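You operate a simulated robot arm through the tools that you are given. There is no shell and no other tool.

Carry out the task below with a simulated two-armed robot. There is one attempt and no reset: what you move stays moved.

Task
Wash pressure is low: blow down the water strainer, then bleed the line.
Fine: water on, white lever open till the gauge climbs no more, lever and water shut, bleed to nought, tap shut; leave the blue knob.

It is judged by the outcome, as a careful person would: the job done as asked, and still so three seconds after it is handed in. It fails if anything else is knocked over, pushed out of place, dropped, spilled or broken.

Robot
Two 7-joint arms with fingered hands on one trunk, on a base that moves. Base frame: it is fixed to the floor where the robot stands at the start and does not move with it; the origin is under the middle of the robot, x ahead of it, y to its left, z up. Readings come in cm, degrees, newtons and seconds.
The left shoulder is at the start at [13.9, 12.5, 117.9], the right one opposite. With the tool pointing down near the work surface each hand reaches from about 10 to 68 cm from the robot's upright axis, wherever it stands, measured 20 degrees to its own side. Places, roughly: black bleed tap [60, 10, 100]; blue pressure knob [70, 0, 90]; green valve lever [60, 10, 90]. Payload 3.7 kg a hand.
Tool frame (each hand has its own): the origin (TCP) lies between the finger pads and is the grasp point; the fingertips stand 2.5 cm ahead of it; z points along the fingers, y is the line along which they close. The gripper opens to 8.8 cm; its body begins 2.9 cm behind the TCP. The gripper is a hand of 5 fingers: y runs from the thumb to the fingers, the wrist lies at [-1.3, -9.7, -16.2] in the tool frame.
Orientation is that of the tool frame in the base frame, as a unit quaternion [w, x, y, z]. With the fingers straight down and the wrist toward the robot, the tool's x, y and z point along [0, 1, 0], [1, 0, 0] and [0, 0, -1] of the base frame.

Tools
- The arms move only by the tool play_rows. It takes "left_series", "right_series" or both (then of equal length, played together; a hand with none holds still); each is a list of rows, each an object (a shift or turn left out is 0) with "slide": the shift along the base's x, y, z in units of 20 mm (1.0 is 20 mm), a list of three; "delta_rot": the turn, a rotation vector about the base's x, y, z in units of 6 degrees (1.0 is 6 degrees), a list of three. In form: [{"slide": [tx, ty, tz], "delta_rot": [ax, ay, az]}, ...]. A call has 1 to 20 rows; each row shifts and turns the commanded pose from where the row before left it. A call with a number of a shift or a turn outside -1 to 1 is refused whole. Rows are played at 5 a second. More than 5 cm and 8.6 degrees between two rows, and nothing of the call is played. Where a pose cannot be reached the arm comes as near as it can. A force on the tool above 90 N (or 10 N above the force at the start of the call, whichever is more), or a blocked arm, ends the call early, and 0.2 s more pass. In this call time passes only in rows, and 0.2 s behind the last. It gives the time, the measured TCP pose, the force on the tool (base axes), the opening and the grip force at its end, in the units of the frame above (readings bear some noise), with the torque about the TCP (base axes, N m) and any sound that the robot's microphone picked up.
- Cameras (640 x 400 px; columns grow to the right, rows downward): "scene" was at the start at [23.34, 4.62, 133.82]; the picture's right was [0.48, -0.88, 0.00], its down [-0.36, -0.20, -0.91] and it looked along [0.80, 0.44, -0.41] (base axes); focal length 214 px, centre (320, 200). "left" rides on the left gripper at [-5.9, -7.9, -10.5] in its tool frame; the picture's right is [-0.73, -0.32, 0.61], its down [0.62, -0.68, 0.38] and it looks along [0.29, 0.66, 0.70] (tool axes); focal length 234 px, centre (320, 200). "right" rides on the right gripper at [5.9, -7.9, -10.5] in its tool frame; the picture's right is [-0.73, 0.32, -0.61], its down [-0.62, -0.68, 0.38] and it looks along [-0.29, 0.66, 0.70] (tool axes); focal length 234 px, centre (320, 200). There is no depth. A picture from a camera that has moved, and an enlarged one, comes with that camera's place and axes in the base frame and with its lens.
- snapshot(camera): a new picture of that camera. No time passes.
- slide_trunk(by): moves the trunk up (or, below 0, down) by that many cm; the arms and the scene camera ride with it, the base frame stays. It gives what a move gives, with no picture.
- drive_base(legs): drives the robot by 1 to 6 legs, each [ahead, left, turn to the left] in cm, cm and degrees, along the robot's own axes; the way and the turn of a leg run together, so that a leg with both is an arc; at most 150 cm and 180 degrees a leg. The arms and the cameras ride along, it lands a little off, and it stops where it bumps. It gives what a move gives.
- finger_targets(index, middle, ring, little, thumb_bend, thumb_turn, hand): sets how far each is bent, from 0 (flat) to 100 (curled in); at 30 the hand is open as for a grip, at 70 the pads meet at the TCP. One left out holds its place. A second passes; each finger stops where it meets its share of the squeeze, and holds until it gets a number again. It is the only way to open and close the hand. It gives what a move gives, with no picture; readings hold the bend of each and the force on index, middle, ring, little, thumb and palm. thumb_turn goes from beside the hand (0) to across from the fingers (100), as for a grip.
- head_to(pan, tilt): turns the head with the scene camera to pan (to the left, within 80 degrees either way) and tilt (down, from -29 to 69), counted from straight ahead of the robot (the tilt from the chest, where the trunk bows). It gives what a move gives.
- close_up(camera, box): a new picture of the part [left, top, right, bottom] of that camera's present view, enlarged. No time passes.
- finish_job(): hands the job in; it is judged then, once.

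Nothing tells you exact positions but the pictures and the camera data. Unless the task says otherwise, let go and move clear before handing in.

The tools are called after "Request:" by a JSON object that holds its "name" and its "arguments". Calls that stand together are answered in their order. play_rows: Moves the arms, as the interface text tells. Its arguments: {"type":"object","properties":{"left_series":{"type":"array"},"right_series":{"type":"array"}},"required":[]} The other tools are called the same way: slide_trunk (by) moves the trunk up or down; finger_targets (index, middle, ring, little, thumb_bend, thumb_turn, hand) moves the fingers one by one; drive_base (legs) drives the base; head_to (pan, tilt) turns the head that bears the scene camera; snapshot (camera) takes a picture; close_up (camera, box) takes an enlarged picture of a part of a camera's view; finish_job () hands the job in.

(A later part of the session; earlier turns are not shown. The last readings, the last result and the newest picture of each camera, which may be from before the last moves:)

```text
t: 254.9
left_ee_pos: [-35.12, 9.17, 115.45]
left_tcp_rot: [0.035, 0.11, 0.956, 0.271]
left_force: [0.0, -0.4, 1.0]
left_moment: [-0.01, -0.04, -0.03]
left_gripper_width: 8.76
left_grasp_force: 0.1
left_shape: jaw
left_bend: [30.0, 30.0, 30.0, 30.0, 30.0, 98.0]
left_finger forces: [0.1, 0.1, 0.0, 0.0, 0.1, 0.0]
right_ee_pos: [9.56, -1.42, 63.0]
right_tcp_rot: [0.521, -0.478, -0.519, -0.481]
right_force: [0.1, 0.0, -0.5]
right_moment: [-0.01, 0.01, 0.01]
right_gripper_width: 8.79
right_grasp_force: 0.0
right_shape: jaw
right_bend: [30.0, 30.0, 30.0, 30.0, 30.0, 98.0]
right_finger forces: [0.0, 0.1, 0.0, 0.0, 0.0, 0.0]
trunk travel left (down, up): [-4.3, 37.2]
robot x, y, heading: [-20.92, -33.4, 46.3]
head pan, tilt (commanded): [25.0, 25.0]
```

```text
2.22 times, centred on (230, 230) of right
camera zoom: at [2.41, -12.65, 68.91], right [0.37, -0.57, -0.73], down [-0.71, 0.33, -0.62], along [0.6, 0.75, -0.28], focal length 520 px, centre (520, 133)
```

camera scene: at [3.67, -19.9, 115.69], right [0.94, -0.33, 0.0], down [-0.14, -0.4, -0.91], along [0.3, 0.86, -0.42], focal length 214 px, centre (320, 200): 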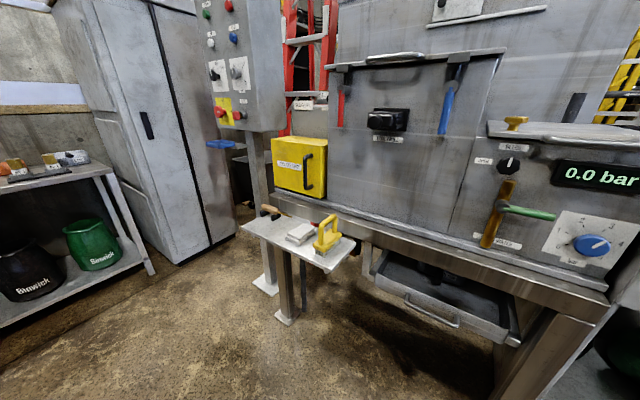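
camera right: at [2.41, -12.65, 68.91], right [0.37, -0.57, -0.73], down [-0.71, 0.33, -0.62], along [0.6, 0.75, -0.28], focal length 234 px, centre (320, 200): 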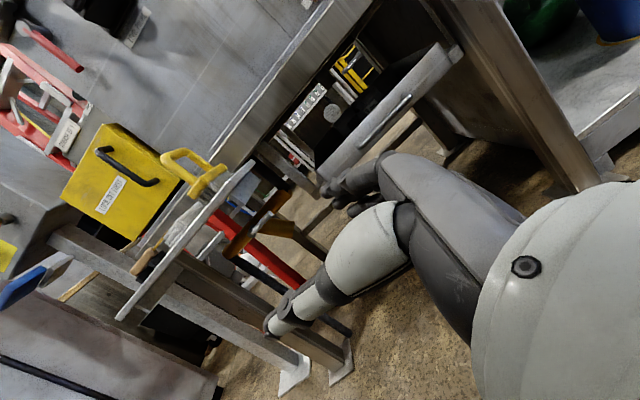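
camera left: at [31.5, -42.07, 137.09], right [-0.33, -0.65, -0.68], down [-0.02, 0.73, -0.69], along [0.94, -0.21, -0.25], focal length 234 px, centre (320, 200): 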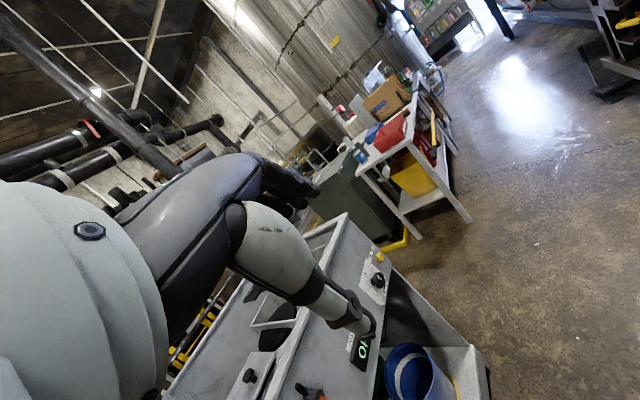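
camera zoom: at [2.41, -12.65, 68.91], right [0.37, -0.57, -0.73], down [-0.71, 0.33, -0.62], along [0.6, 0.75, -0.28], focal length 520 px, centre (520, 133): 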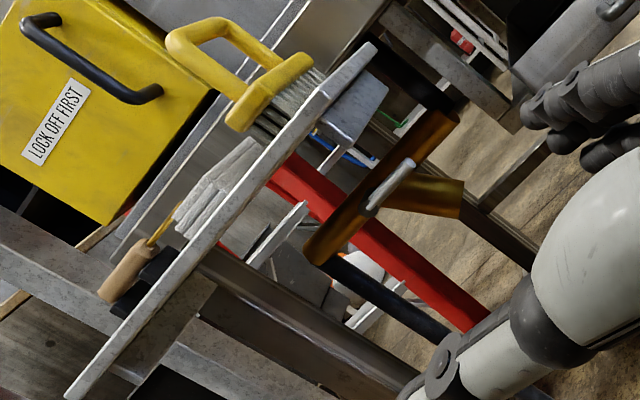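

The white lever triangulates to about [29, 43, 59]: under the bench, just behind the little shelf. I'll bring the camera closer and lower to see its geometry.

Request:
{"name": "play_rows", "arguments": {"right_series": [{"slide": [0.8, 0.3, -0.5]}, {"slide": [0.8, 0.3, -0.5]}, {"slide": [0.8, 0.3, -0.5]}, {"slide": [0.8, 0.3, -0.5]}, {"slide": [0.8, 0.3, -0.5]}, {"slide": [0.8, 0.3, -0.5]}, {"slide": [0.8, 0.3, -0.5]}, {"slide": [0.8, 0.3, -0.5]}]}}

Request:
{"name": "snapshot", "arguments": {"camera": "right"}}

Request:
{"name": "close_up", "arguments": {"camera": "right", "box": [80, 130, 320, 310]}}

```text
t: 256.3
left_ee_pos: [-35.46, 8.9, 115.44]
left_tcp_rot: [0.036, 0.112, 0.955, 0.271]
left_force: [0.6, -1.1, 0.1]
left_moment: [0.06, -0.01, 0.01]
left_gripper_width: 8.79
left_grasp_force: 0.1
left_shape: jaw
left_bend: [30.0, 30.0, 30.0, 30.0, 30.0, 98.0]
left_finger forces: [0.0, 0.1, 0.0, 0.0, 0.0, 0.0]
right_ee_pos: [13.2, 0.88, 63.84]
right_tcp_rot: [0.583, -0.459, -0.466, -0.482]
right_force: [-0.4, -0.4, 0.3]
right_moment: [-0.02, 0.03, 0.02]
right_gripper_width: 8.78
right_grasp_force: 0.1
right_shape: jaw
right_bend: [30.0, 30.0, 30.0, 30.0, 30.0, 98.0]
right_finger forces: [0.0, 0.0, 0.0, 0.1, 0.0, 0.0]
trunk travel left (down, up): [-4.3, 37.2]
robot x, y, heading: [-21.12, -33.65, 46.4]
head pan, tilt (commanded): [25.0, 25.0]
stopped in row 6 (right hand): the arm was blocked; the commanded pose is now the measured one
```

```text
taken
camera right: at [6.82, -11.02, 68.83], right [0.31, -0.46, -0.83], down [-0.78, 0.39, -0.5], along [0.55, 0.8, -0.24], focal length 234 px, centre (320, 200)
```

right: 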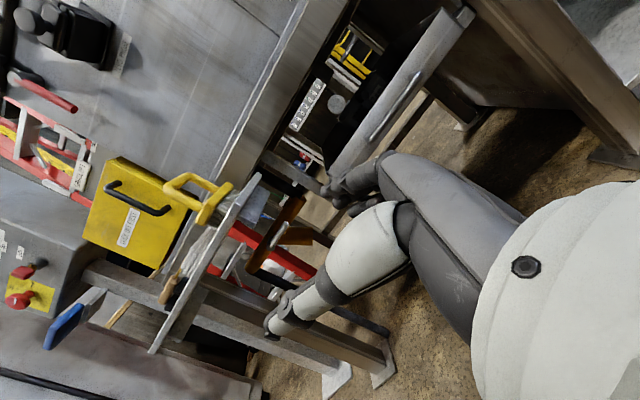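

```text
2.22 times, centred on (200, 220) of right
camera zoom: at [6.82, -11.02, 68.83], right [0.31, -0.46, -0.83], down [-0.78, 0.39, -0.5], along [0.55, 0.8, -0.24], focal length 520 px, centre (587, 156)
```

zoom: 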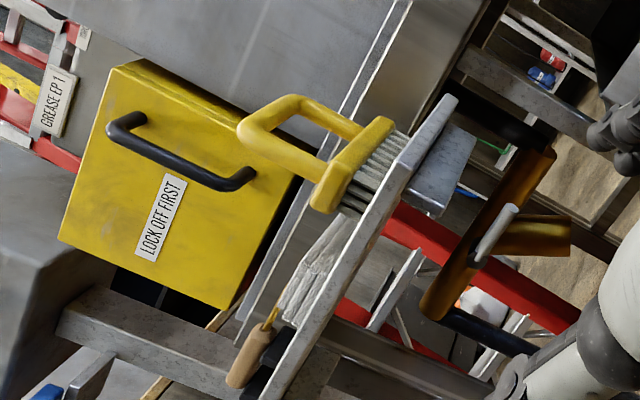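

The arm got blocked, probably against my own lift column. I'll check the arm and body with the head camera.

Request:
{"name": "head_to", "arguments": {"pan": 0, "tilt": 60}}

Request:
{"name": "snapshot", "arguments": {"camera": "scene"}}

Request:
{"name": "snapshot", "arguments": {"camera": "left"}}

```text
t: 257.3
left_ee_pos: [-35.67, 8.96, 115.48]
left_tcp_rot: [0.039, 0.111, 0.955, 0.272]
left_force: [0.0, -0.2, 0.1]
left_moment: [-0.05, 0.01, 0.0]
left_gripper_width: 8.76
left_grasp_force: 0.1
left_shape: jaw
left_bend: [30.0, 30.0, 30.0, 30.0, 30.0, 98.0]
left_finger forces: [0.1, 0.0, 0.0, 0.1, 0.0, 0.1]
right_ee_pos: [12.96, 1.03, 63.78]
right_tcp_rot: [0.58, -0.459, -0.468, -0.483]
right_force: [-0.1, 0.6, 1.0]
right_moment: [0.0, -0.01, -0.01]
right_gripper_width: 8.79
right_grasp_force: 0.0
right_shape: jaw
right_bend: [30.0, 30.0, 30.0, 30.0, 30.0, 98.0]
right_finger forces: [0.1, 0.0, 0.1, 0.0, 0.0, 0.0]
trunk travel left (down, up): [-4.3, 37.2]
robot x, y, heading: [-21.3, -33.27, 46.6]
head pan, tilt (commanded): [0.0, 60.0]
```

```text
taken
camera scene: at [4.03, -6.87, 110.91], right [0.72, -0.69, 0.0], down [-0.59, -0.62, -0.51], along [0.35, 0.37, -0.86], focal length 214 px, centre (320, 200)
```

scene: 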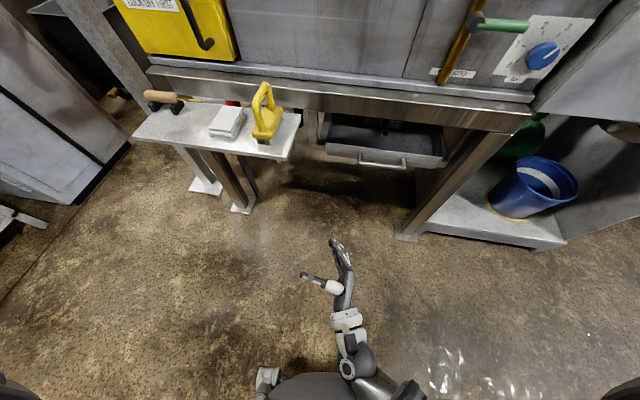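

```text
taken
camera left: at [-32.99, -4.45, 120.2], right [0.73, -0.12, -0.68], down [-0.69, -0.22, -0.69], along [-0.06, 0.97, -0.25], focal length 234 px, centre (320, 200)
```

left: 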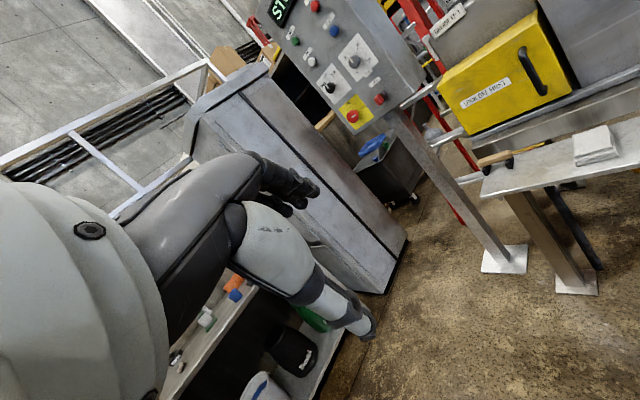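

Request:
{"name": "drive_base", "arguments": {"legs": [[12, 0, 0]]}}

Request:
{"name": "snapshot", "arguments": {"camera": "right"}}

Request:
{"name": "close_up", "arguments": {"camera": "right", "box": [140, 140, 320, 280]}}

```text
t: 258.6
left_ee_pos: [-27.17, 17.79, 115.49]
left_tcp_rot: [0.039, 0.113, 0.955, 0.272]
left_force: [0.4, 0.3, -0.7]
left_moment: [-0.02, 0.01, 0.04]
left_gripper_width: 8.77
left_grasp_force: 0.1
left_shape: jaw
left_bend: [30.0, 30.0, 30.0, 30.0, 30.0, 98.0]
left_finger forces: [0.1, 0.0, 0.0, 0.0, 0.0, 0.0]
right_ee_pos: [21.57, 9.83, 63.84]
right_tcp_rot: [0.58, -0.459, -0.468, -0.484]
right_force: [0.2, -0.6, 0.9]
right_moment: [0.0, 0.02, 0.03]
right_gripper_width: 8.8
right_grasp_force: 0.1
right_shape: jaw
right_bend: [30.0, 30.0, 30.0, 30.0, 30.0, 98.0]
right_finger forces: [0.0, 0.1, 0.1, 0.0, 0.1, 0.1]
trunk travel left (down, up): [-4.3, 37.2]
robot x, y, heading: [-12.59, -24.16, 46.0]
head pan, tilt (commanded): [0.0, 60.0]
```

```text
taken
camera right: at [15.3, -2.16, 68.82], right [0.31, -0.47, -0.83], down [-0.77, 0.39, -0.51], along [0.56, 0.8, -0.24], focal length 234 px, centre (320, 200)
```

right: 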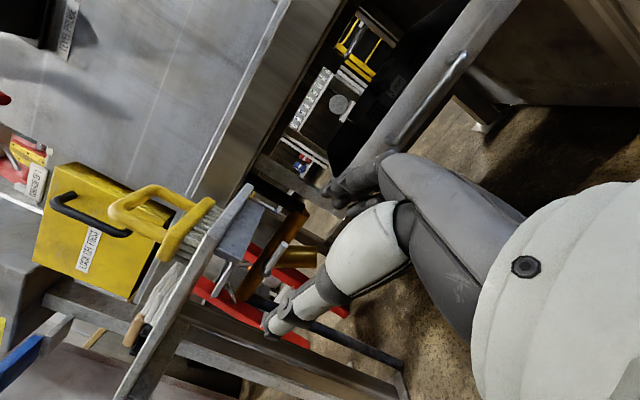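

```text
2.86 times, centred on (230, 210) of right
camera zoom: at [15.3, -2.16, 68.82], right [0.31, -0.47, -0.83], down [-0.77, 0.39, -0.51], along [0.56, 0.8, -0.24], focal length 669 px, centre (577, 171)
```

zoom: 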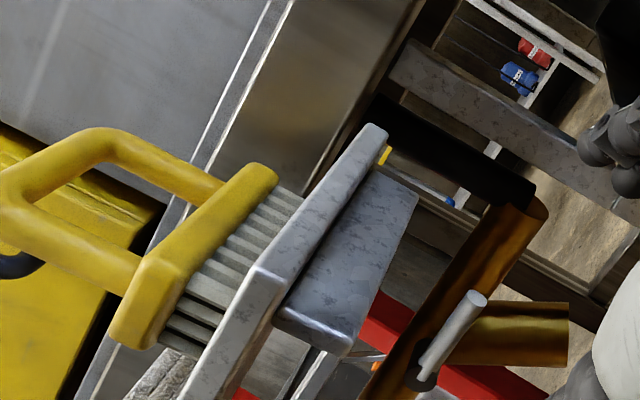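

Now it's clear: a black hub with a white round lever pointing right along the brass pipe. I'll take another view from further right for precise triangulation.

Request:
{"name": "drive_base", "arguments": {"legs": [[0, -20, 0]]}}

Request:
{"name": "snapshot", "arguments": {"camera": "right"}}

Request:
{"name": "close_up", "arguments": {"camera": "right", "box": [120, 120, 340, 300]}}

```text
t: 260.9
left_ee_pos: [-12.48, 4.71, 115.38]
left_tcp_rot: [0.038, 0.117, 0.955, 0.271]
left_force: [-0.3, 0.6, 0.7]
left_moment: [0.01, 0.03, -0.02]
left_gripper_width: 8.78
left_grasp_force: 0.1
left_shape: jaw
left_bend: [30.0, 30.0, 30.0, 30.0, 30.0, 98.0]
left_finger forces: [0.0, 0.0, 0.0, 0.0, 0.0, 0.0]
right_ee_pos: [35.86, -3.85, 63.84]
right_tcp_rot: [0.581, -0.46, -0.464, -0.485]
right_force: [-0.5, -0.8, 0.0]
right_moment: [-0.01, -0.02, 0.0]
right_gripper_width: 8.8
right_grasp_force: 0.0
right_shape: jaw
right_bend: [30.0, 30.0, 30.0, 30.0, 30.0, 98.0]
right_finger forces: [0.0, 0.0, 0.0, 0.1, 0.0, 0.0]
trunk travel left (down, up): [-4.3, 37.2]
robot x, y, heading: [0.86, -38.25, 45.5]
head pan, tilt (commanded): [0.0, 60.0]
```

```text
taken
camera right: at [29.5, -15.83, 68.85], right [0.3, -0.47, -0.83], down [-0.77, 0.39, -0.5], along [0.56, 0.79, -0.24], focal length 234 px, centre (320, 200)
```

right: 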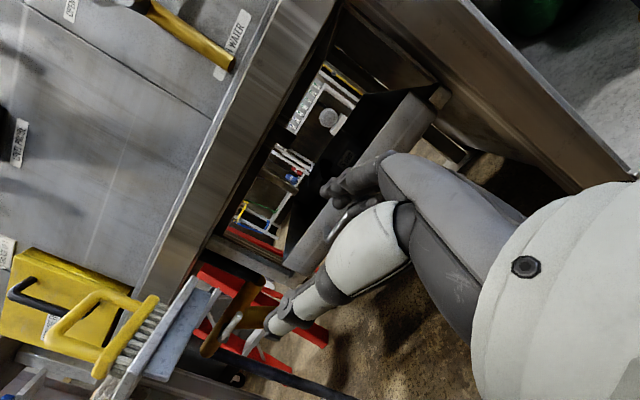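

```text
2.22 times, centred on (230, 210) of right
camera zoom: at [29.5, -15.83, 68.85], right [0.3, -0.47, -0.83], down [-0.77, 0.39, -0.5], along [0.56, 0.79, -0.24], focal length 520 px, centre (520, 178)
```

zoom: 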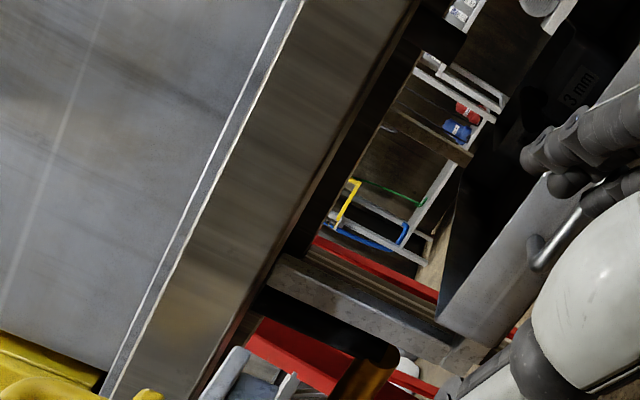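

Request:
{"name": "close_up", "arguments": {"camera": "right", "box": [150, 250, 330, 400]}}

```text
2.67 times, centred on (240, 325) of right
camera zoom: at [29.5, -15.83, 68.85], right [0.3, -0.47, -0.83], down [-0.77, 0.39, -0.5], along [0.56, 0.79, -0.24], focal length 624 px, centre (533, -133)
```

zoom: 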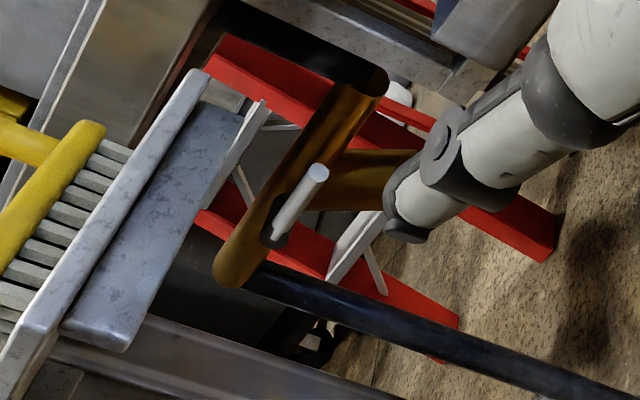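

I now have the white lever well fixed: hub ≈[28,51,58], tip ≈[34,46,58], horizontal. First comes the water: I'll back off, raise the trunk and reorient the right hand to work the green lever.

Request:
{"name": "drive_base", "arguments": {"legs": [[-14, -3, 0]]}}

Request:
{"name": "slide_trunk", "arguments": {"by": 18}}

Request:
{"name": "play_rows", "arguments": {"right_series": [{"slide": [0.6, 0.2, 0.55], "delta_rot": [-0.49, -0.66, -0.157]}, {"slide": [0.6, 0.2, 0.55], "delta_rot": [-0.49, -0.66, -0.157]}, {"slide": [0.6, 0.2, 0.55], "delta_rot": [-0.49, -0.66, -0.157]}, {"slide": [0.6, 0.2, 0.55], "delta_rot": [-0.49, -0.66, -0.157]}, {"slide": [0.6, 0.2, 0.55], "delta_rot": [-0.49, -0.66, -0.157]}, {"slide": [0.6, 0.2, 0.55], "delta_rot": [-0.49, -0.66, -0.157]}, {"slide": [0.6, 0.2, 0.55], "delta_rot": [-0.49, -0.66, -0.157]}, {"slide": [0.6, 0.2, 0.55], "delta_rot": [-0.49, -0.66, -0.157]}, {"slide": [0.6, 0.2, 0.55], "delta_rot": [-0.49, -0.66, -0.157]}, {"slide": [0.6, 0.2, 0.55], "delta_rot": [-0.49, -0.66, -0.157]}, {"slide": [0.6, 0.2, 0.55], "delta_rot": [-0.49, -0.66, -0.157]}, {"slide": [0.6, 0.2, 0.55], "delta_rot": [-0.49, -0.66, -0.157]}, {"slide": [0.6, 0.2, 0.55], "delta_rot": [-0.49, -0.66, -0.157]}, {"slide": [0.6, 0.2, 0.55], "delta_rot": [-0.49, -0.66, -0.157]}, {"slide": [0.6, 0.2, 0.55], "delta_rot": [-0.49, -0.66, -0.157]}, {"slide": [0.6, 0.2, 0.55], "delta_rot": [-0.49, -0.66, -0.157]}, {"slide": [0.6, 0.2, 0.55], "delta_rot": [-0.49, -0.66, -0.157]}, {"slide": [0.6, 0.2, 0.55], "delta_rot": [-0.49, -0.66, -0.157]}, {"slide": [0.6, 0.2, 0.55], "delta_rot": [-0.49, -0.66, -0.157]}, {"slide": [0.6, 0.2, 0.55], "delta_rot": [-0.49, -0.66, -0.157]}]}}

Request:
{"name": "head_to", "arguments": {"pan": 0, "tilt": 35}}

Request:
{"name": "snapshot", "arguments": {"camera": "scene"}}

Request:
{"name": "snapshot", "arguments": {"camera": "right"}}

```text
t: 262.2
left_ee_pos: [-19.96, -7.24, 115.46]
left_tcp_rot: [0.038, 0.116, 0.955, 0.269]
left_force: [0.7, -1.0, 0.5]
left_moment: [0.0, -0.03, -0.02]
left_gripper_width: 8.77
left_grasp_force: 0.2
left_shape: jaw
left_bend: [30.0, 30.0, 30.0, 30.0, 30.0, 98.0]
left_finger forces: [0.0, 0.0, 0.0, 0.0, 0.0, 0.0]
right_ee_pos: [28.25, -15.75, 63.88]
right_tcp_rot: [0.582, -0.461, -0.463, -0.483]
right_force: [0.1, 0.2, 0.3]
right_moment: [0.03, 0.02, -0.01]
right_gripper_width: 8.8
right_grasp_force: 0.0
right_shape: jaw
right_bend: [30.0, 30.0, 30.0, 30.0, 30.0, 98.0]
right_finger forces: [0.0, 0.0, 0.0, 0.1, 0.0, 0.2]
trunk travel left (down, up): [-4.3, 37.2]
robot x, y, heading: [-6.15, -49.95, 45.8]
head pan, tilt (commanded): [0.0, 60.0]
```

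```text
t: 264.2
left_ee_pos: [-19.45, -6.77, 133.31]
left_tcp_rot: [0.035, 0.116, 0.956, 0.268]
left_force: [0.1, -0.1, 0.5]
left_moment: [-0.02, -0.03, -0.04]
left_gripper_width: 8.75
left_grasp_force: 0.0
left_shape: jaw
left_bend: [30.0, 30.0, 30.0, 30.0, 30.0, 98.0]
left_finger forces: [0.0, 0.0, 0.0, 0.0, 0.1, 0.0]
right_ee_pos: [28.38, -15.51, 81.56]
right_tcp_rot: [0.583, -0.464, -0.462, -0.482]
right_force: [0.7, -0.4, -0.3]
right_moment: [-0.01, -0.03, 0.01]
right_gripper_width: 8.77
right_grasp_force: 0.1
right_shape: jaw
right_bend: [30.0, 30.0, 30.0, 30.0, 30.0, 98.0]
right_finger forces: [0.1, 0.0, 0.0, 0.0, 0.0, 0.0]
trunk travel left (down, up): [-22.3, 19.2]
robot x, y, heading: [-6.71, -50.03, 45.7]
head pan, tilt (commanded): [0.0, 60.0]
```

```text
t: 268.4
left_ee_pos: [-19.66, -6.99, 133.37]
left_tcp_rot: [0.036, 0.116, 0.956, 0.268]
left_force: [0.4, -0.7, 1.0]
left_moment: [-0.01, -0.01, -0.01]
left_gripper_width: 8.82
left_grasp_force: 0.0
left_shape: jaw
left_bend: [30.0, 30.0, 30.0, 30.0, 30.0, 98.0]
left_finger forces: [0.0, 0.0, 0.1, 0.0, 0.0, 0.0]
right_ee_pos: [65.79, -20.23, 100.44]
right_tcp_rot: [0.179, 0.327, 0.802, 0.468]
right_force: [0.2, -0.5, 0.6]
right_moment: [0.01, 0.01, -0.01]
right_gripper_width: 8.78
right_grasp_force: 0.0
right_shape: jaw
right_bend: [30.0, 30.0, 30.0, 30.0, 30.0, 98.0]
right_finger forces: [0.0, 0.0, 0.0, 0.0, 0.1, 0.0]
right hand out of reach, approached as far as the arm can: row 13, 14, 15, 16, 17, 18, 19, 20
trunk travel left (down, up): [-22.3, 19.2]
robot x, y, heading: [-6.33, -49.9, 45.9]
head pan, tilt (commanded): [0.0, 60.0]
```

```text
t: 269.3
left_ee_pos: [-19.56, -7.06, 133.28]
left_tcp_rot: [0.035, 0.115, 0.956, 0.268]
left_force: [0.4, -0.7, 1.1]
left_moment: [0.02, 0.0, 0.02]
left_gripper_width: 8.79
left_grasp_force: 0.0
left_shape: jaw
left_bend: [30.0, 30.0, 30.0, 30.0, 30.0, 98.0]
left_finger forces: [0.1, 0.1, 0.0, 0.1, 0.0, 0.0]
right_ee_pos: [65.78, -20.11, 100.39]
right_tcp_rot: [0.178, 0.327, 0.801, 0.468]
right_force: [0.1, 0.1, 0.3]
right_moment: [-0.01, 0.01, -0.01]
right_gripper_width: 8.79
right_grasp_force: 0.1
right_shape: jaw
right_bend: [30.0, 30.0, 30.0, 30.0, 30.0, 98.0]
right_finger forces: [0.0, 0.0, 0.1, 0.0, 0.0, 0.0]
trunk travel left (down, up): [-22.3, 19.2]
robot x, y, heading: [-6.36, -50.16, 45.7]
head pan, tilt (commanded): [0.0, 35.0]
```

```text
taken
camera scene: at [8.88, -34.6, 134.65], right [0.72, -0.7, 0.0], down [-0.4, -0.41, -0.82], along [0.57, 0.59, -0.57], focal length 214 px, centre (320, 200)
```

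scene: 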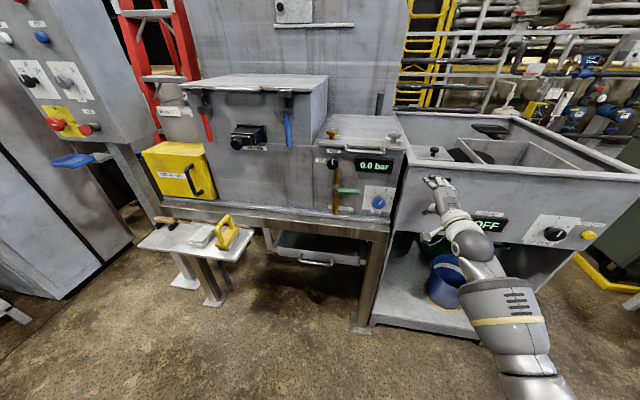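

```text
taken
camera right: at [52.44, -25.49, 99.07], right [0.28, -0.77, 0.57], down [0.43, -0.43, -0.79], along [0.86, 0.47, 0.21], focal length 234 px, centre (320, 200)
```

right: 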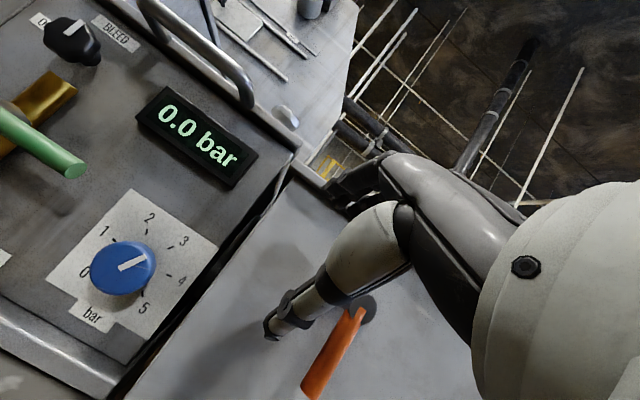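

The hand deflected to the right of the panel, near the orange lever. I'll draw it back a little and shift it left, watching how well it follows.

Request:
{"name": "play_rows", "arguments": {"right_series": [{"slide": [-0.7, -0.7, 0]}, {"slide": [-0.7, -0.7, 0]}, {"slide": [-0.7, -0.7, 0]}, {"slide": [-0.7, 0.7, 0]}, {"slide": [-0.7, 0.7, 0]}, {"slide": [-0.7, 0.7, 0]}, {"slide": [-0.7, 0.7, 0]}, {"slide": [-0.7, 0.7, 0]}, {"slide": [-0.7, 0.7, 0]}]}}

Request:
{"name": "snapshot", "arguments": {"camera": "scene"}}

```text
t: 271.3
left_ee_pos: [-19.64, -6.99, 133.32]
left_tcp_rot: [0.035, 0.115, 0.956, 0.268]
left_force: [-0.5, 0.4, 0.4]
left_moment: [0.03, 0.02, 0.0]
left_gripper_width: 8.79
left_grasp_force: 0.1
left_shape: jaw
left_bend: [30.0, 30.0, 30.0, 30.0, 30.0, 98.0]
left_finger forces: [0.0, 0.0, 0.0, 0.0, 0.0, 0.0]
right_ee_pos: [60.88, -24.65, 102.12]
right_tcp_rot: [0.179, 0.329, 0.801, 0.467]
right_force: [-0.2, 0.4, -0.3]
right_moment: [-0.02, 0.01, -0.01]
right_gripper_width: 8.81
right_grasp_force: 0.1
right_shape: jaw
right_bend: [30.0, 30.0, 30.0, 30.0, 30.0, 98.0]
right_finger forces: [0.0, 0.0, 0.0, 0.1, 0.0, 0.0]
right hand out of reach, approached as far as the arm can: row 1, 4, 5, 6, 7, 8, 9
trunk travel left (down, up): [-22.3, 19.2]
robot x, y, heading: [-6.32, -50.38, 46.0]
head pan, tilt (commanded): [0.0, 35.0]
```

```text
taken
camera scene: at [8.87, -34.6, 134.66], right [0.72, -0.7, 0.0], down [-0.4, -0.41, -0.82], along [0.57, 0.59, -0.57], focal length 214 px, centre (320, 200)
```

scene: 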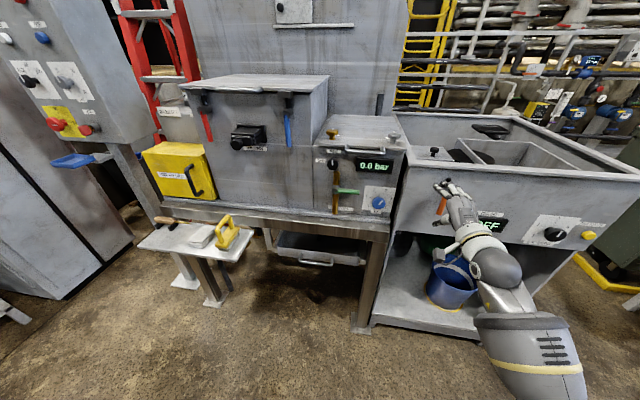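

With this orientation the arm works best at 30 cm to my right, so I'll shift the base left instead and shape the hand to a pointing index finger.

Request:
{"name": "drive_base", "arguments": {"legs": [[0, 16, 0]]}}

Request:
{"name": "finger_targets", "arguments": {"hand": "right", "index": 5, "middle": 95, "ring": 95, "little": 95, "thumb_bend": 90, "thumb_turn": 50}}

Request:
{"name": "snapshot", "arguments": {"camera": "scene"}}

Request:
{"name": "snapshot", "arguments": {"camera": "right"}}

Request:
{"name": "close_up", "arguments": {"camera": "scene", "box": [300, 110, 480, 260]}}

```text
t: 273.4
left_ee_pos: [-30.72, 4.28, 133.35]
left_tcp_rot: [0.036, 0.117, 0.956, 0.268]
left_force: [0.3, 0.4, -0.1]
left_moment: [0.01, 0.03, 0.02]
left_gripper_width: 8.77
left_grasp_force: 0.0
left_shape: jaw
left_bend: [30.0, 30.0, 30.0, 30.0, 30.0, 98.0]
left_finger forces: [0.0, 0.0, 0.0, 0.0, 0.0, 0.1]
right_ee_pos: [49.73, -13.95, 102.23]
right_tcp_rot: [0.181, 0.331, 0.8, 0.467]
right_force: [0.9, -0.1, 0.0]
right_moment: [0.0, -0.03, 0.01]
right_gripper_width: 8.79
right_grasp_force: 0.1
right_shape: jaw
right_bend: [30.0, 30.0, 30.0, 30.0, 30.0, 98.0]
right_finger forces: [0.1, 0.0, 0.1, 0.0, 0.1, 0.1]
trunk travel left (down, up): [-22.3, 19.2]
robot x, y, heading: [-17.79, -39.03, 45.5]
head pan, tilt (commanded): [0.0, 35.0]
```

```text
t: 274.4
left_ee_pos: [-30.83, 4.12, 133.32]
left_tcp_rot: [0.037, 0.119, 0.955, 0.269]
left_force: [-0.1, -0.4, -0.5]
left_moment: [0.01, -0.02, -0.02]
left_gripper_width: 8.79
left_grasp_force: 0.0
left_shape: jaw
left_bend: [30.0, 30.0, 30.0, 30.0, 30.0, 98.0]
left_finger forces: [0.1, 0.1, 0.0, 0.0, 0.1, 0.0]
right_ee_pos: [49.85, -14.01, 102.05]
right_tcp_rot: [0.182, 0.331, 0.8, 0.466]
right_force: [0.3, -0.2, 0.1]
right_moment: [-0.04, -0.02, -0.01]
right_gripper_width: 4.54
right_grasp_force: 0.0
right_shape: fingers
right_bend: [5.0, 95.0, 95.0, 95.0, 90.0, 51.0]
right_finger forces: [0.1, 0.0, 0.1, 0.0, 0.0, 0.0]
trunk travel left (down, up): [-22.3, 19.2]
robot x, y, heading: [-17.94, -39.05, 45.5]
head pan, tilt (commanded): [0.0, 35.0]
```

```text
taken
camera scene: at [-2.34, -23.61, 134.65], right [0.71, -0.7, 0.0], down [-0.4, -0.41, -0.82], along [0.57, 0.58, -0.57], focal length 214 px, centre (320, 200)
```

scene: 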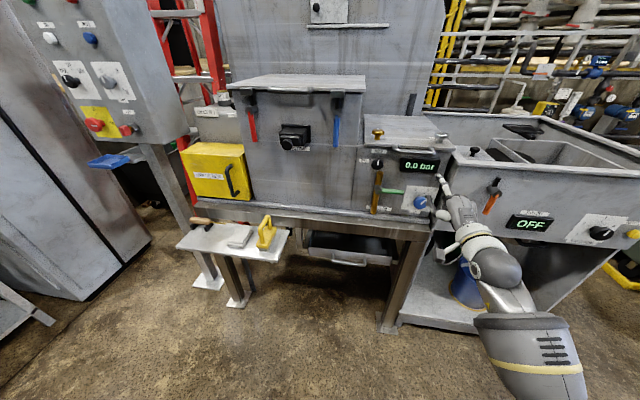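

```text
taken
camera right: at [36.36, -19.16, 100.74], right [0.27, -0.78, 0.57], down [0.43, -0.43, -0.79], along [0.86, 0.46, 0.22], focal length 234 px, centre (320, 200)
```

right: 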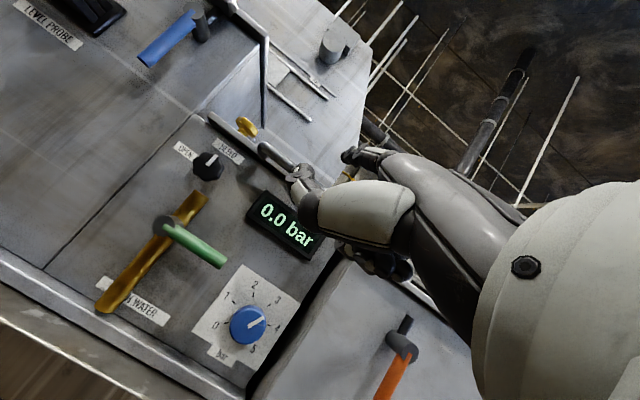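

```text
2.67 times, centred on (390, 185) of scene
camera zoom: at [-2.34, -23.61, 134.65], right [0.71, -0.7, 0.0], down [-0.4, -0.41, -0.82], along [0.57, 0.58, -0.57], focal length 572 px, centre (133, 240)
```

zoom: 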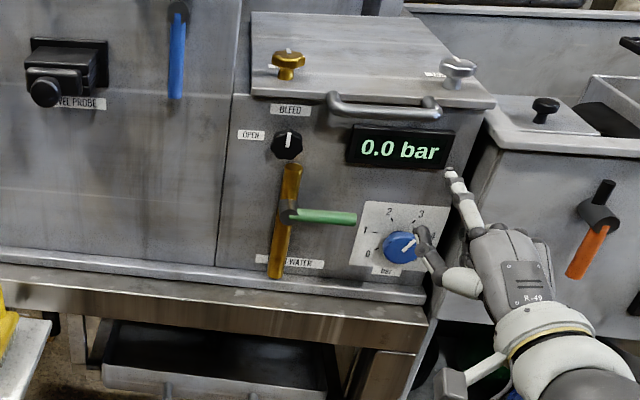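

The hub and tip of the green lever triangulate to ≈[58, 8.5, 93.5] and [62, 0.6, 94]. I'll open the hand palm-down, move up in front of it, and grip the lever between thumb (below) and fingers (above).

Request:
{"name": "finger_targets", "arguments": {"hand": "right", "index": 30, "middle": 30, "ring": 30, "little": 30, "thumb_bend": 30, "thumb_turn": 98}}

Request:
{"name": "drive_base", "arguments": {"legs": [[7, 4.5, 0]]}}

Request:
{"name": "snapshot", "arguments": {"camera": "right"}}

Request:
{"name": "snapshot", "arguments": {"camera": "scene"}}

```text
t: 275.4
left_ee_pos: [-30.78, 4.0, 133.25]
left_tcp_rot: [0.036, 0.118, 0.955, 0.269]
left_force: [-1.0, 0.1, 0.2]
left_moment: [0.0, 0.0, 0.05]
left_gripper_width: 8.79
left_grasp_force: 0.1
left_shape: jaw
left_bend: [30.0, 30.0, 30.0, 30.0, 30.0, 98.0]
left_finger forces: [0.0, 0.0, 0.1, 0.1, 0.0, 0.0]
right_ee_pos: [49.75, -13.95, 102.19]
right_tcp_rot: [0.18, 0.33, 0.8, 0.467]
right_force: [0.3, -0.1, 0.2]
right_moment: [-0.02, 0.01, 0.01]
right_gripper_width: 8.49
right_grasp_force: 0.1
right_shape: fingers
right_bend: [30.0, 30.0, 30.0, 30.0, 30.0, 96.0]
right_finger forces: [0.1, 0.0, 0.1, 0.0, 0.1, 0.1]
trunk travel left (down, up): [-22.3, 19.2]
robot x, y, heading: [-17.56, -39.17, 45.3]
head pan, tilt (commanded): [0.0, 35.0]
```

```text
t: 276.4
left_ee_pos: [-29.18, 12.18, 133.25]
left_tcp_rot: [0.036, 0.116, 0.956, 0.268]
left_force: [-0.1, 0.4, -0.1]
left_moment: [-0.01, 0.04, -0.01]
left_gripper_width: 8.77
left_grasp_force: 0.1
left_shape: jaw
left_bend: [30.0, 30.0, 30.0, 30.0, 30.0, 98.0]
left_finger forces: [0.0, 0.0, 0.0, 0.0, 0.0, 0.0]
right_ee_pos: [51.3, -5.66, 102.18]
right_tcp_rot: [0.18, 0.33, 0.801, 0.466]
right_force: [0.4, 0.1, 0.4]
right_moment: [-0.02, 0.01, 0.0]
right_gripper_width: 8.49
right_grasp_force: 0.1
right_shape: fingers
right_bend: [30.0, 30.0, 30.0, 30.0, 30.0, 96.0]
right_finger forces: [0.1, 0.0, 0.1, 0.1, 0.0, 0.0]
trunk travel left (down, up): [-22.3, 19.2]
robot x, y, heading: [-15.85, -31.1, 45.5]
head pan, tilt (commanded): [0.0, 35.0]
```

```text
taken
camera right: at [37.91, -10.87, 100.72], right [0.28, -0.77, 0.57], down [0.43, -0.43, -0.79], along [0.86, 0.46, 0.21], focal length 234 px, centre (320, 200)
```

right: 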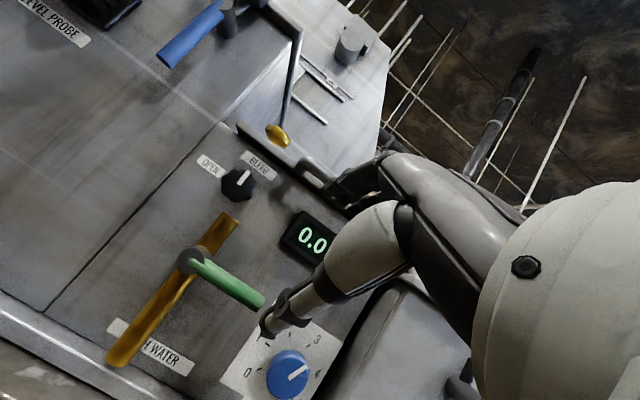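

```text
taken
camera scene: at [-0.77, -15.39, 134.64], right [0.71, -0.7, 0.0], down [-0.4, -0.41, -0.82], along [0.57, 0.58, -0.57], focal length 214 px, centre (320, 200)
```

scene: 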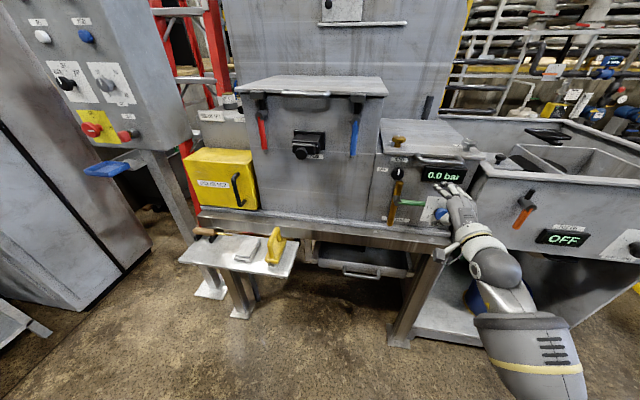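

Request:
{"name": "finger_targets", "arguments": {"hand": "right", "index": 42, "middle": 42, "ring": 42, "little": 42, "thumb_bend": 40, "thumb_turn": 98}}

Request:
{"name": "play_rows", "arguments": {"right_series": [{"slide": [0.45, 0.42, -0.44]}, {"slide": [0.45, 0.42, -0.44]}, {"slide": [0.45, 0.42, -0.44]}, {"slide": [0.45, 0.42, -0.44]}, {"slide": [0.45, 0.42, -0.44]}]}}

Request:
{"name": "close_up", "arguments": {"camera": "scene", "box": [360, 110, 520, 240]}}

Request:
{"name": "snapshot", "arguments": {"camera": "right"}}

```text
t: 277.4
left_ee_pos: [-29.23, 12.09, 133.25]
left_tcp_rot: [0.036, 0.117, 0.955, 0.269]
left_force: [-0.3, -0.6, -0.2]
left_moment: [-0.04, -0.02, -0.02]
left_gripper_width: 8.78
left_grasp_force: 0.1
left_shape: jaw
left_bend: [30.0, 30.0, 30.0, 30.0, 30.0, 98.0]
left_finger forces: [0.1, 0.0, 0.0, 0.0, 0.1, 0.0]
right_ee_pos: [51.34, -5.72, 102.15]
right_tcp_rot: [0.179, 0.329, 0.801, 0.466]
right_force: [-0.5, -0.6, 0.5]
right_moment: [0.02, 0.03, 0.02]
right_gripper_width: 6.2
right_grasp_force: 0.1
right_shape: fingers
right_bend: [42.0, 42.0, 42.0, 42.0, 40.0, 97.0]
right_finger forces: [0.0, 0.0, 0.0, 0.0, 0.0, 0.1]
trunk travel left (down, up): [-22.3, 19.2]
robot x, y, heading: [-16.02, -30.95, 45.6]
head pan, tilt (commanded): [0.0, 35.0]
```

```text
t: 278.6
left_ee_pos: [-29.35, 12.12, 133.33]
left_tcp_rot: [0.036, 0.117, 0.955, 0.269]
left_force: [0.0, 0.3, -0.2]
left_moment: [0.02, -0.02, -0.02]
left_gripper_width: 8.76
left_grasp_force: 0.1
left_shape: jaw
left_bend: [30.0, 30.0, 30.0, 30.0, 30.0, 98.0]
left_finger forces: [0.0, 0.0, 0.0, 0.0, 0.1, 0.1]
right_ee_pos: [55.82, -1.59, 97.74]
right_tcp_rot: [0.176, 0.327, 0.802, 0.468]
right_force: [0.1, 0.0, 0.2]
right_moment: [0.04, 0.02, -0.01]
right_gripper_width: 6.17
right_grasp_force: 0.0
right_shape: fingers
right_bend: [42.0, 42.0, 42.0, 42.0, 40.0, 97.0]
right_finger forces: [0.0, 0.0, 0.1, 0.1, 0.0, 0.0]
trunk travel left (down, up): [-22.3, 19.2]
robot x, y, heading: [-15.93, -30.82, 45.6]
head pan, tilt (commanded): [0.0, 35.0]
```

```text
3.08 times, centred on (440, 175) of scene
camera zoom: at [-0.76, -15.48, 134.65], right [0.71, -0.7, 0.0], down [-0.4, -0.41, -0.82], along [0.57, 0.59, -0.57], focal length 660 px, centre (-49, 277)
```

zoom: 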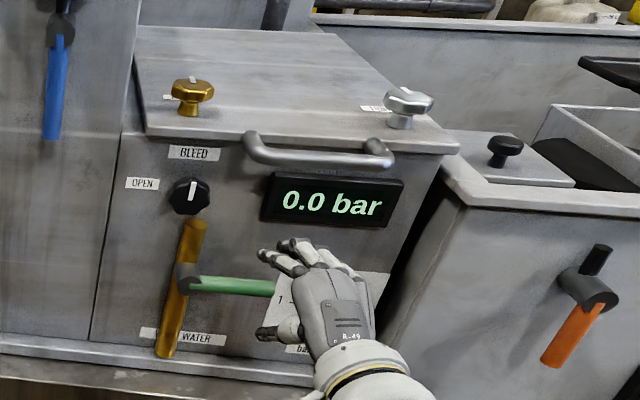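

```text
taken
camera right: at [42.4, -6.94, 96.3], right [0.29, -0.77, 0.57], down [0.43, -0.42, -0.8], along [0.86, 0.47, 0.21], focal length 234 px, centre (320, 200)
```

right: 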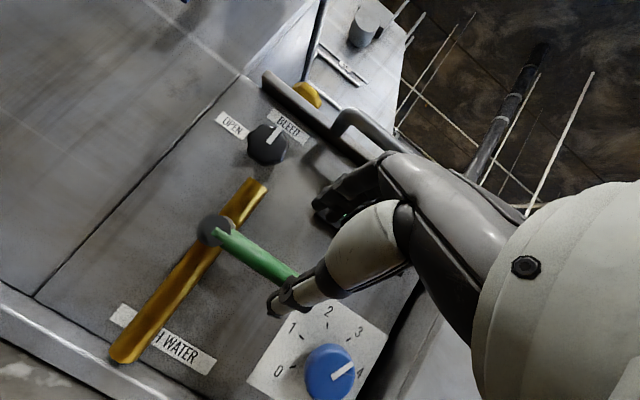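

Request:
{"name": "play_rows", "arguments": {"right_series": [{"slide": [0.5, 0.42, -0.38]}, {"slide": [0.5, 0.42, -0.38]}, {"slide": [0.5, 0.42, -0.38]}]}}

Request:
{"name": "close_up", "arguments": {"camera": "scene", "box": [360, 110, 520, 240]}}

Request:
{"name": "snapshot", "arguments": {"camera": "right"}}

```text
t: 279.4
left_ee_pos: [-29.28, 12.14, 133.35]
left_tcp_rot: [0.036, 0.117, 0.956, 0.268]
left_force: [0.6, -0.2, -0.9]
left_moment: [-0.05, 0.0, -0.03]
left_gripper_width: 8.78
left_grasp_force: 0.1
left_shape: jaw
left_bend: [30.0, 30.0, 30.0, 30.0, 30.0, 98.0]
left_finger forces: [0.1, 0.1, 0.0, 0.0, 0.0, 0.1]
right_ee_pos: [58.77, 1.12, 95.31]
right_tcp_rot: [0.178, 0.327, 0.801, 0.469]
right_force: [-0.1, -0.5, -0.2]
right_moment: [0.0, -0.01, 0.02]
right_gripper_width: 6.21
right_grasp_force: 0.0
right_shape: fingers
right_bend: [42.0, 42.0, 42.0, 42.0, 40.0, 97.0]
right_finger forces: [0.0, 0.0, 0.0, 0.1, 0.0, 0.1]
trunk travel left (down, up): [-22.3, 19.2]
robot x, y, heading: [-16.05, -31.08, 45.5]
head pan, tilt (commanded): [0.0, 35.0]
```

```text
3.08 times, centred on (440, 175) of scene
camera zoom: at [-0.76, -15.47, 134.64], right [0.71, -0.7, 0.0], down [-0.4, -0.41, -0.82], along [0.57, 0.59, -0.57], focal length 660 px, centre (-49, 277)
```

zoom: 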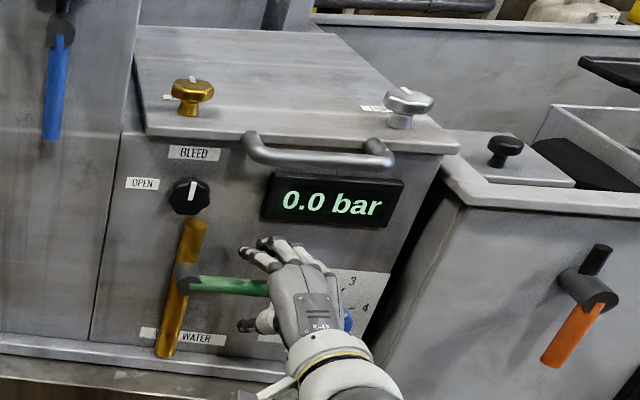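

```text
taken
camera right: at [45.36, -4.17, 93.98], right [0.28, -0.77, 0.57], down [0.43, -0.43, -0.8], along [0.86, 0.47, 0.21], focal length 234 px, centre (320, 200)
```

right: 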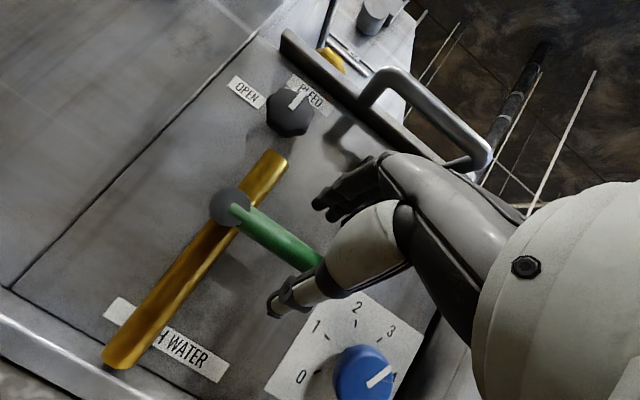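

The lever is now between thumb and fingers. I'll go in the last 2 cm and close gently.

Request:
{"name": "play_rows", "arguments": {"right_series": [{"slide": [0.5, 0.42, -0.36]}, {"slide": [0.5, 0.42, -0.36]}]}}

Request:
{"name": "finger_targets", "arguments": {"hand": "right", "index": 62, "middle": 62, "ring": 62, "little": 62, "thumb_bend": 60, "thumb_turn": 98}}

Request:
{"name": "close_up", "arguments": {"camera": "scene", "box": [360, 110, 520, 240]}}

Request:
{"name": "snapshot", "arguments": {"camera": "right"}}

```text
t: 280.0
left_ee_pos: [-29.23, 12.23, 133.27]
left_tcp_rot: [0.035, 0.116, 0.956, 0.268]
left_force: [0.3, -0.3, 0.3]
left_moment: [0.02, 0.04, 0.0]
left_gripper_width: 8.77
left_grasp_force: 0.1
left_shape: jaw
left_bend: [30.0, 30.0, 30.0, 30.0, 30.0, 98.0]
left_finger forces: [0.0, 0.1, 0.0, 0.0, 0.0, 0.0]
right_ee_pos: [60.68, 2.74, 93.89]
right_tcp_rot: [0.179, 0.329, 0.801, 0.466]
right_force: [0.0, -0.7, -0.4]
right_moment: [0.01, 0.03, -0.01]
right_gripper_width: 6.19
right_grasp_force: 0.1
right_shape: fingers
right_bend: [42.0, 42.0, 42.0, 42.0, 40.0, 97.0]
right_finger forces: [0.0, 0.0, 0.1, 0.0, 0.0, 0.1]
trunk travel left (down, up): [-22.3, 19.2]
robot x, y, heading: [-15.82, -30.9, 45.7]
head pan, tilt (commanded): [0.0, 35.0]
```

```text
t: 281.0
left_ee_pos: [-29.27, 12.09, 133.39]
left_tcp_rot: [0.036, 0.117, 0.956, 0.268]
left_force: [0.0, 0.0, 1.2]
left_moment: [0.0, -0.03, 0.0]
left_gripper_width: 8.78
left_grasp_force: 0.2
left_shape: jaw
left_bend: [30.0, 30.0, 30.0, 30.0, 30.0, 98.0]
left_finger forces: [0.0, 0.1, 0.1, 0.0, 0.0, 0.0]
right_ee_pos: [60.69, 2.53, 93.81]
right_tcp_rot: [0.18, 0.329, 0.8, 0.467]
right_force: [0.3, 0.6, -0.4]
right_moment: [0.0, 0.0, -0.01]
right_gripper_width: 1.8
right_grasp_force: 0.0
right_shape: fingers
right_bend: [62.0, 62.0, 62.0, 62.0, 60.0, 99.0]
right_finger forces: [0.0, 0.0, 0.0, 0.1, 0.0, 0.0]
trunk travel left (down, up): [-22.3, 19.2]
robot x, y, heading: [-15.75, -31.11, 45.6]
head pan, tilt (commanded): [0.0, 35.0]
```

```text
3.08 times, centred on (440, 175) of scene
camera zoom: at [-0.78, -15.5, 134.65], right [0.71, -0.7, 0.0], down [-0.4, -0.41, -0.82], along [0.57, 0.59, -0.57], focal length 660 px, centre (-49, 277)
```

zoom: 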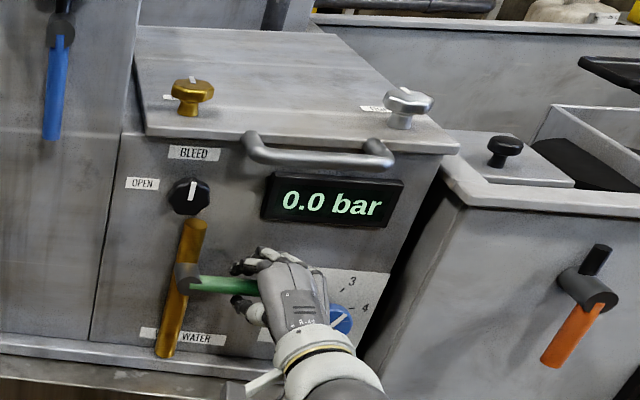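

```text
taken
camera right: at [47.34, -2.6, 92.52], right [0.28, -0.77, 0.57], down [0.43, -0.43, -0.79], along [0.86, 0.46, 0.22], focal length 234 px, centre (320, 200)
```

right: 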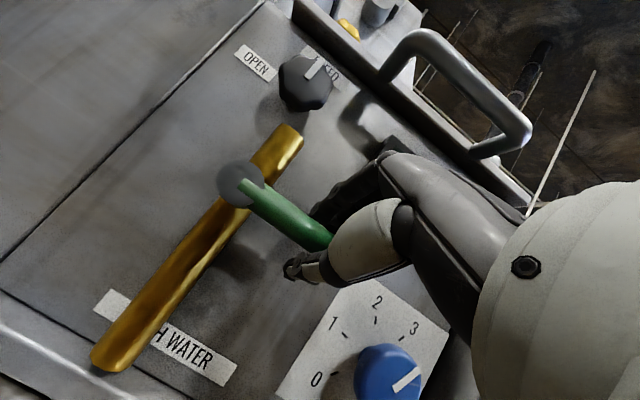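

Request:
{"name": "finger_targets", "arguments": {"hand": "right", "index": 75, "middle": 75, "ring": 75, "little": 75, "thumb_bend": 72}}

Request:
{"name": "close_up", "arguments": {"camera": "scene", "box": [380, 140, 480, 220]}}

```text
t: 282.0
left_ee_pos: [-29.16, 12.45, 133.27]
left_tcp_rot: [0.035, 0.116, 0.956, 0.268]
left_force: [0.4, 0.4, 0.3]
left_moment: [0.01, 0.03, 0.0]
left_gripper_width: 8.78
left_grasp_force: 0.0
left_shape: jaw
left_bend: [30.0, 30.0, 30.0, 30.0, 30.0, 98.0]
left_finger forces: [0.0, 0.0, 0.1, 0.0, 0.0, 0.0]
right_ee_pos: [60.79, 2.79, 93.9]
right_tcp_rot: [0.179, 0.33, 0.801, 0.466]
right_force: [14.0, 10.9, -0.9]
right_moment: [0.01, -0.08, 0.24]
right_gripper_width: 0.05
right_grasp_force: 13.3
right_shape: fingers
right_bend: [74.0, 74.0, 73.0, 74.0, 68.0, 100.0]
right_finger forces: [7.3, 4.7, 5.4, 4.8, 4.8, 0.0]
trunk travel left (down, up): [-22.3, 19.2]
robot x, y, heading: [-15.93, -31.26, 45.5]
head pan, tilt (commanded): [0.0, 35.0]
```

```text
5.00 times, centred on (430, 180) of scene
camera zoom: at [-0.58, -15.35, 134.61], right [0.71, -0.7, 0.0], down [-0.4, -0.41, -0.82], along [0.57, 0.58, -0.58], focal length 1072 px, centre (-230, 300)
```

zoom: 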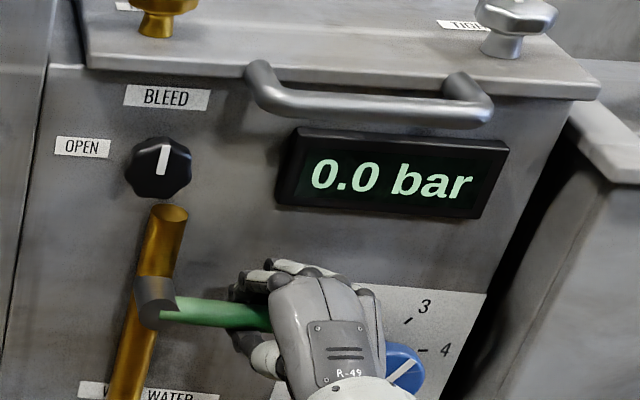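

The lever is enclosed by the fingers. I'll try turning it downward a small 10° first, rotating the hand about the hub, and check the resistance.

Request:
{"name": "play_rows", "arguments": {"right_series": [{"slide": [-0.007, 0.01, -0.275], "delta_rot": [0.674, 0.49, 0]}, {"slide": [-0.021, 0.029, -0.272], "delta_rot": [0.674, 0.49, 0]}]}}

Request:
{"name": "close_up", "arguments": {"camera": "scene", "box": [380, 140, 480, 220]}}

```text
t: 282.6
left_ee_pos: [-29.04, 12.19, 133.37]
left_tcp_rot: [0.035, 0.116, 0.956, 0.268]
left_force: [0.0, 0.2, 0.1]
left_moment: [-0.01, 0.03, -0.03]
left_gripper_width: 8.77
left_grasp_force: 0.0
left_shape: jaw
left_bend: [30.0, 30.0, 30.0, 30.0, 30.0, 98.0]
left_finger forces: [0.1, 0.0, 0.1, 0.0, 0.0, 0.0]
right_ee_pos: [60.94, 2.79, 92.67]
right_tcp_rot: [0.114, 0.365, 0.774, 0.505]
right_force: [14.1, 7.9, 0.5]
right_moment: [-0.01, -0.09, 0.18]
right_gripper_width: 0.05
right_grasp_force: 11.6
right_shape: fingers
right_bend: [74.0, 74.0, 73.0, 74.0, 68.0, 100.0]
right_finger forces: [6.9, 3.9, 4.5, 4.4, 4.4, 0.1]
trunk travel left (down, up): [-22.3, 19.2]
robot x, y, heading: [-15.74, -31.27, 45.7]
head pan, tilt (commanded): [0.0, 35.0]
```

```text
5.00 times, centred on (430, 180) of scene
camera zoom: at [-0.64, -15.4, 134.62], right [0.71, -0.7, 0.0], down [-0.4, -0.41, -0.82], along [0.57, 0.58, -0.57], focal length 1072 px, centre (-230, 300)
```

zoom: 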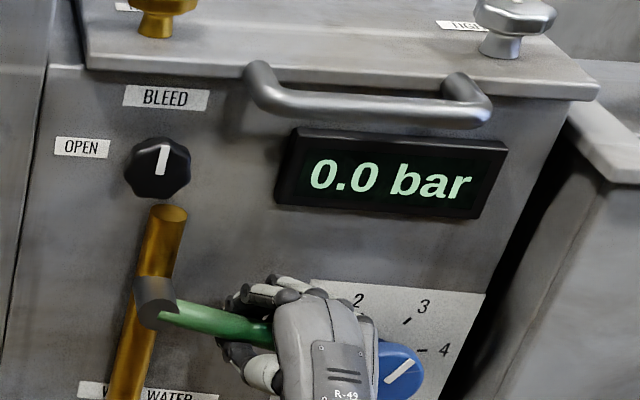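

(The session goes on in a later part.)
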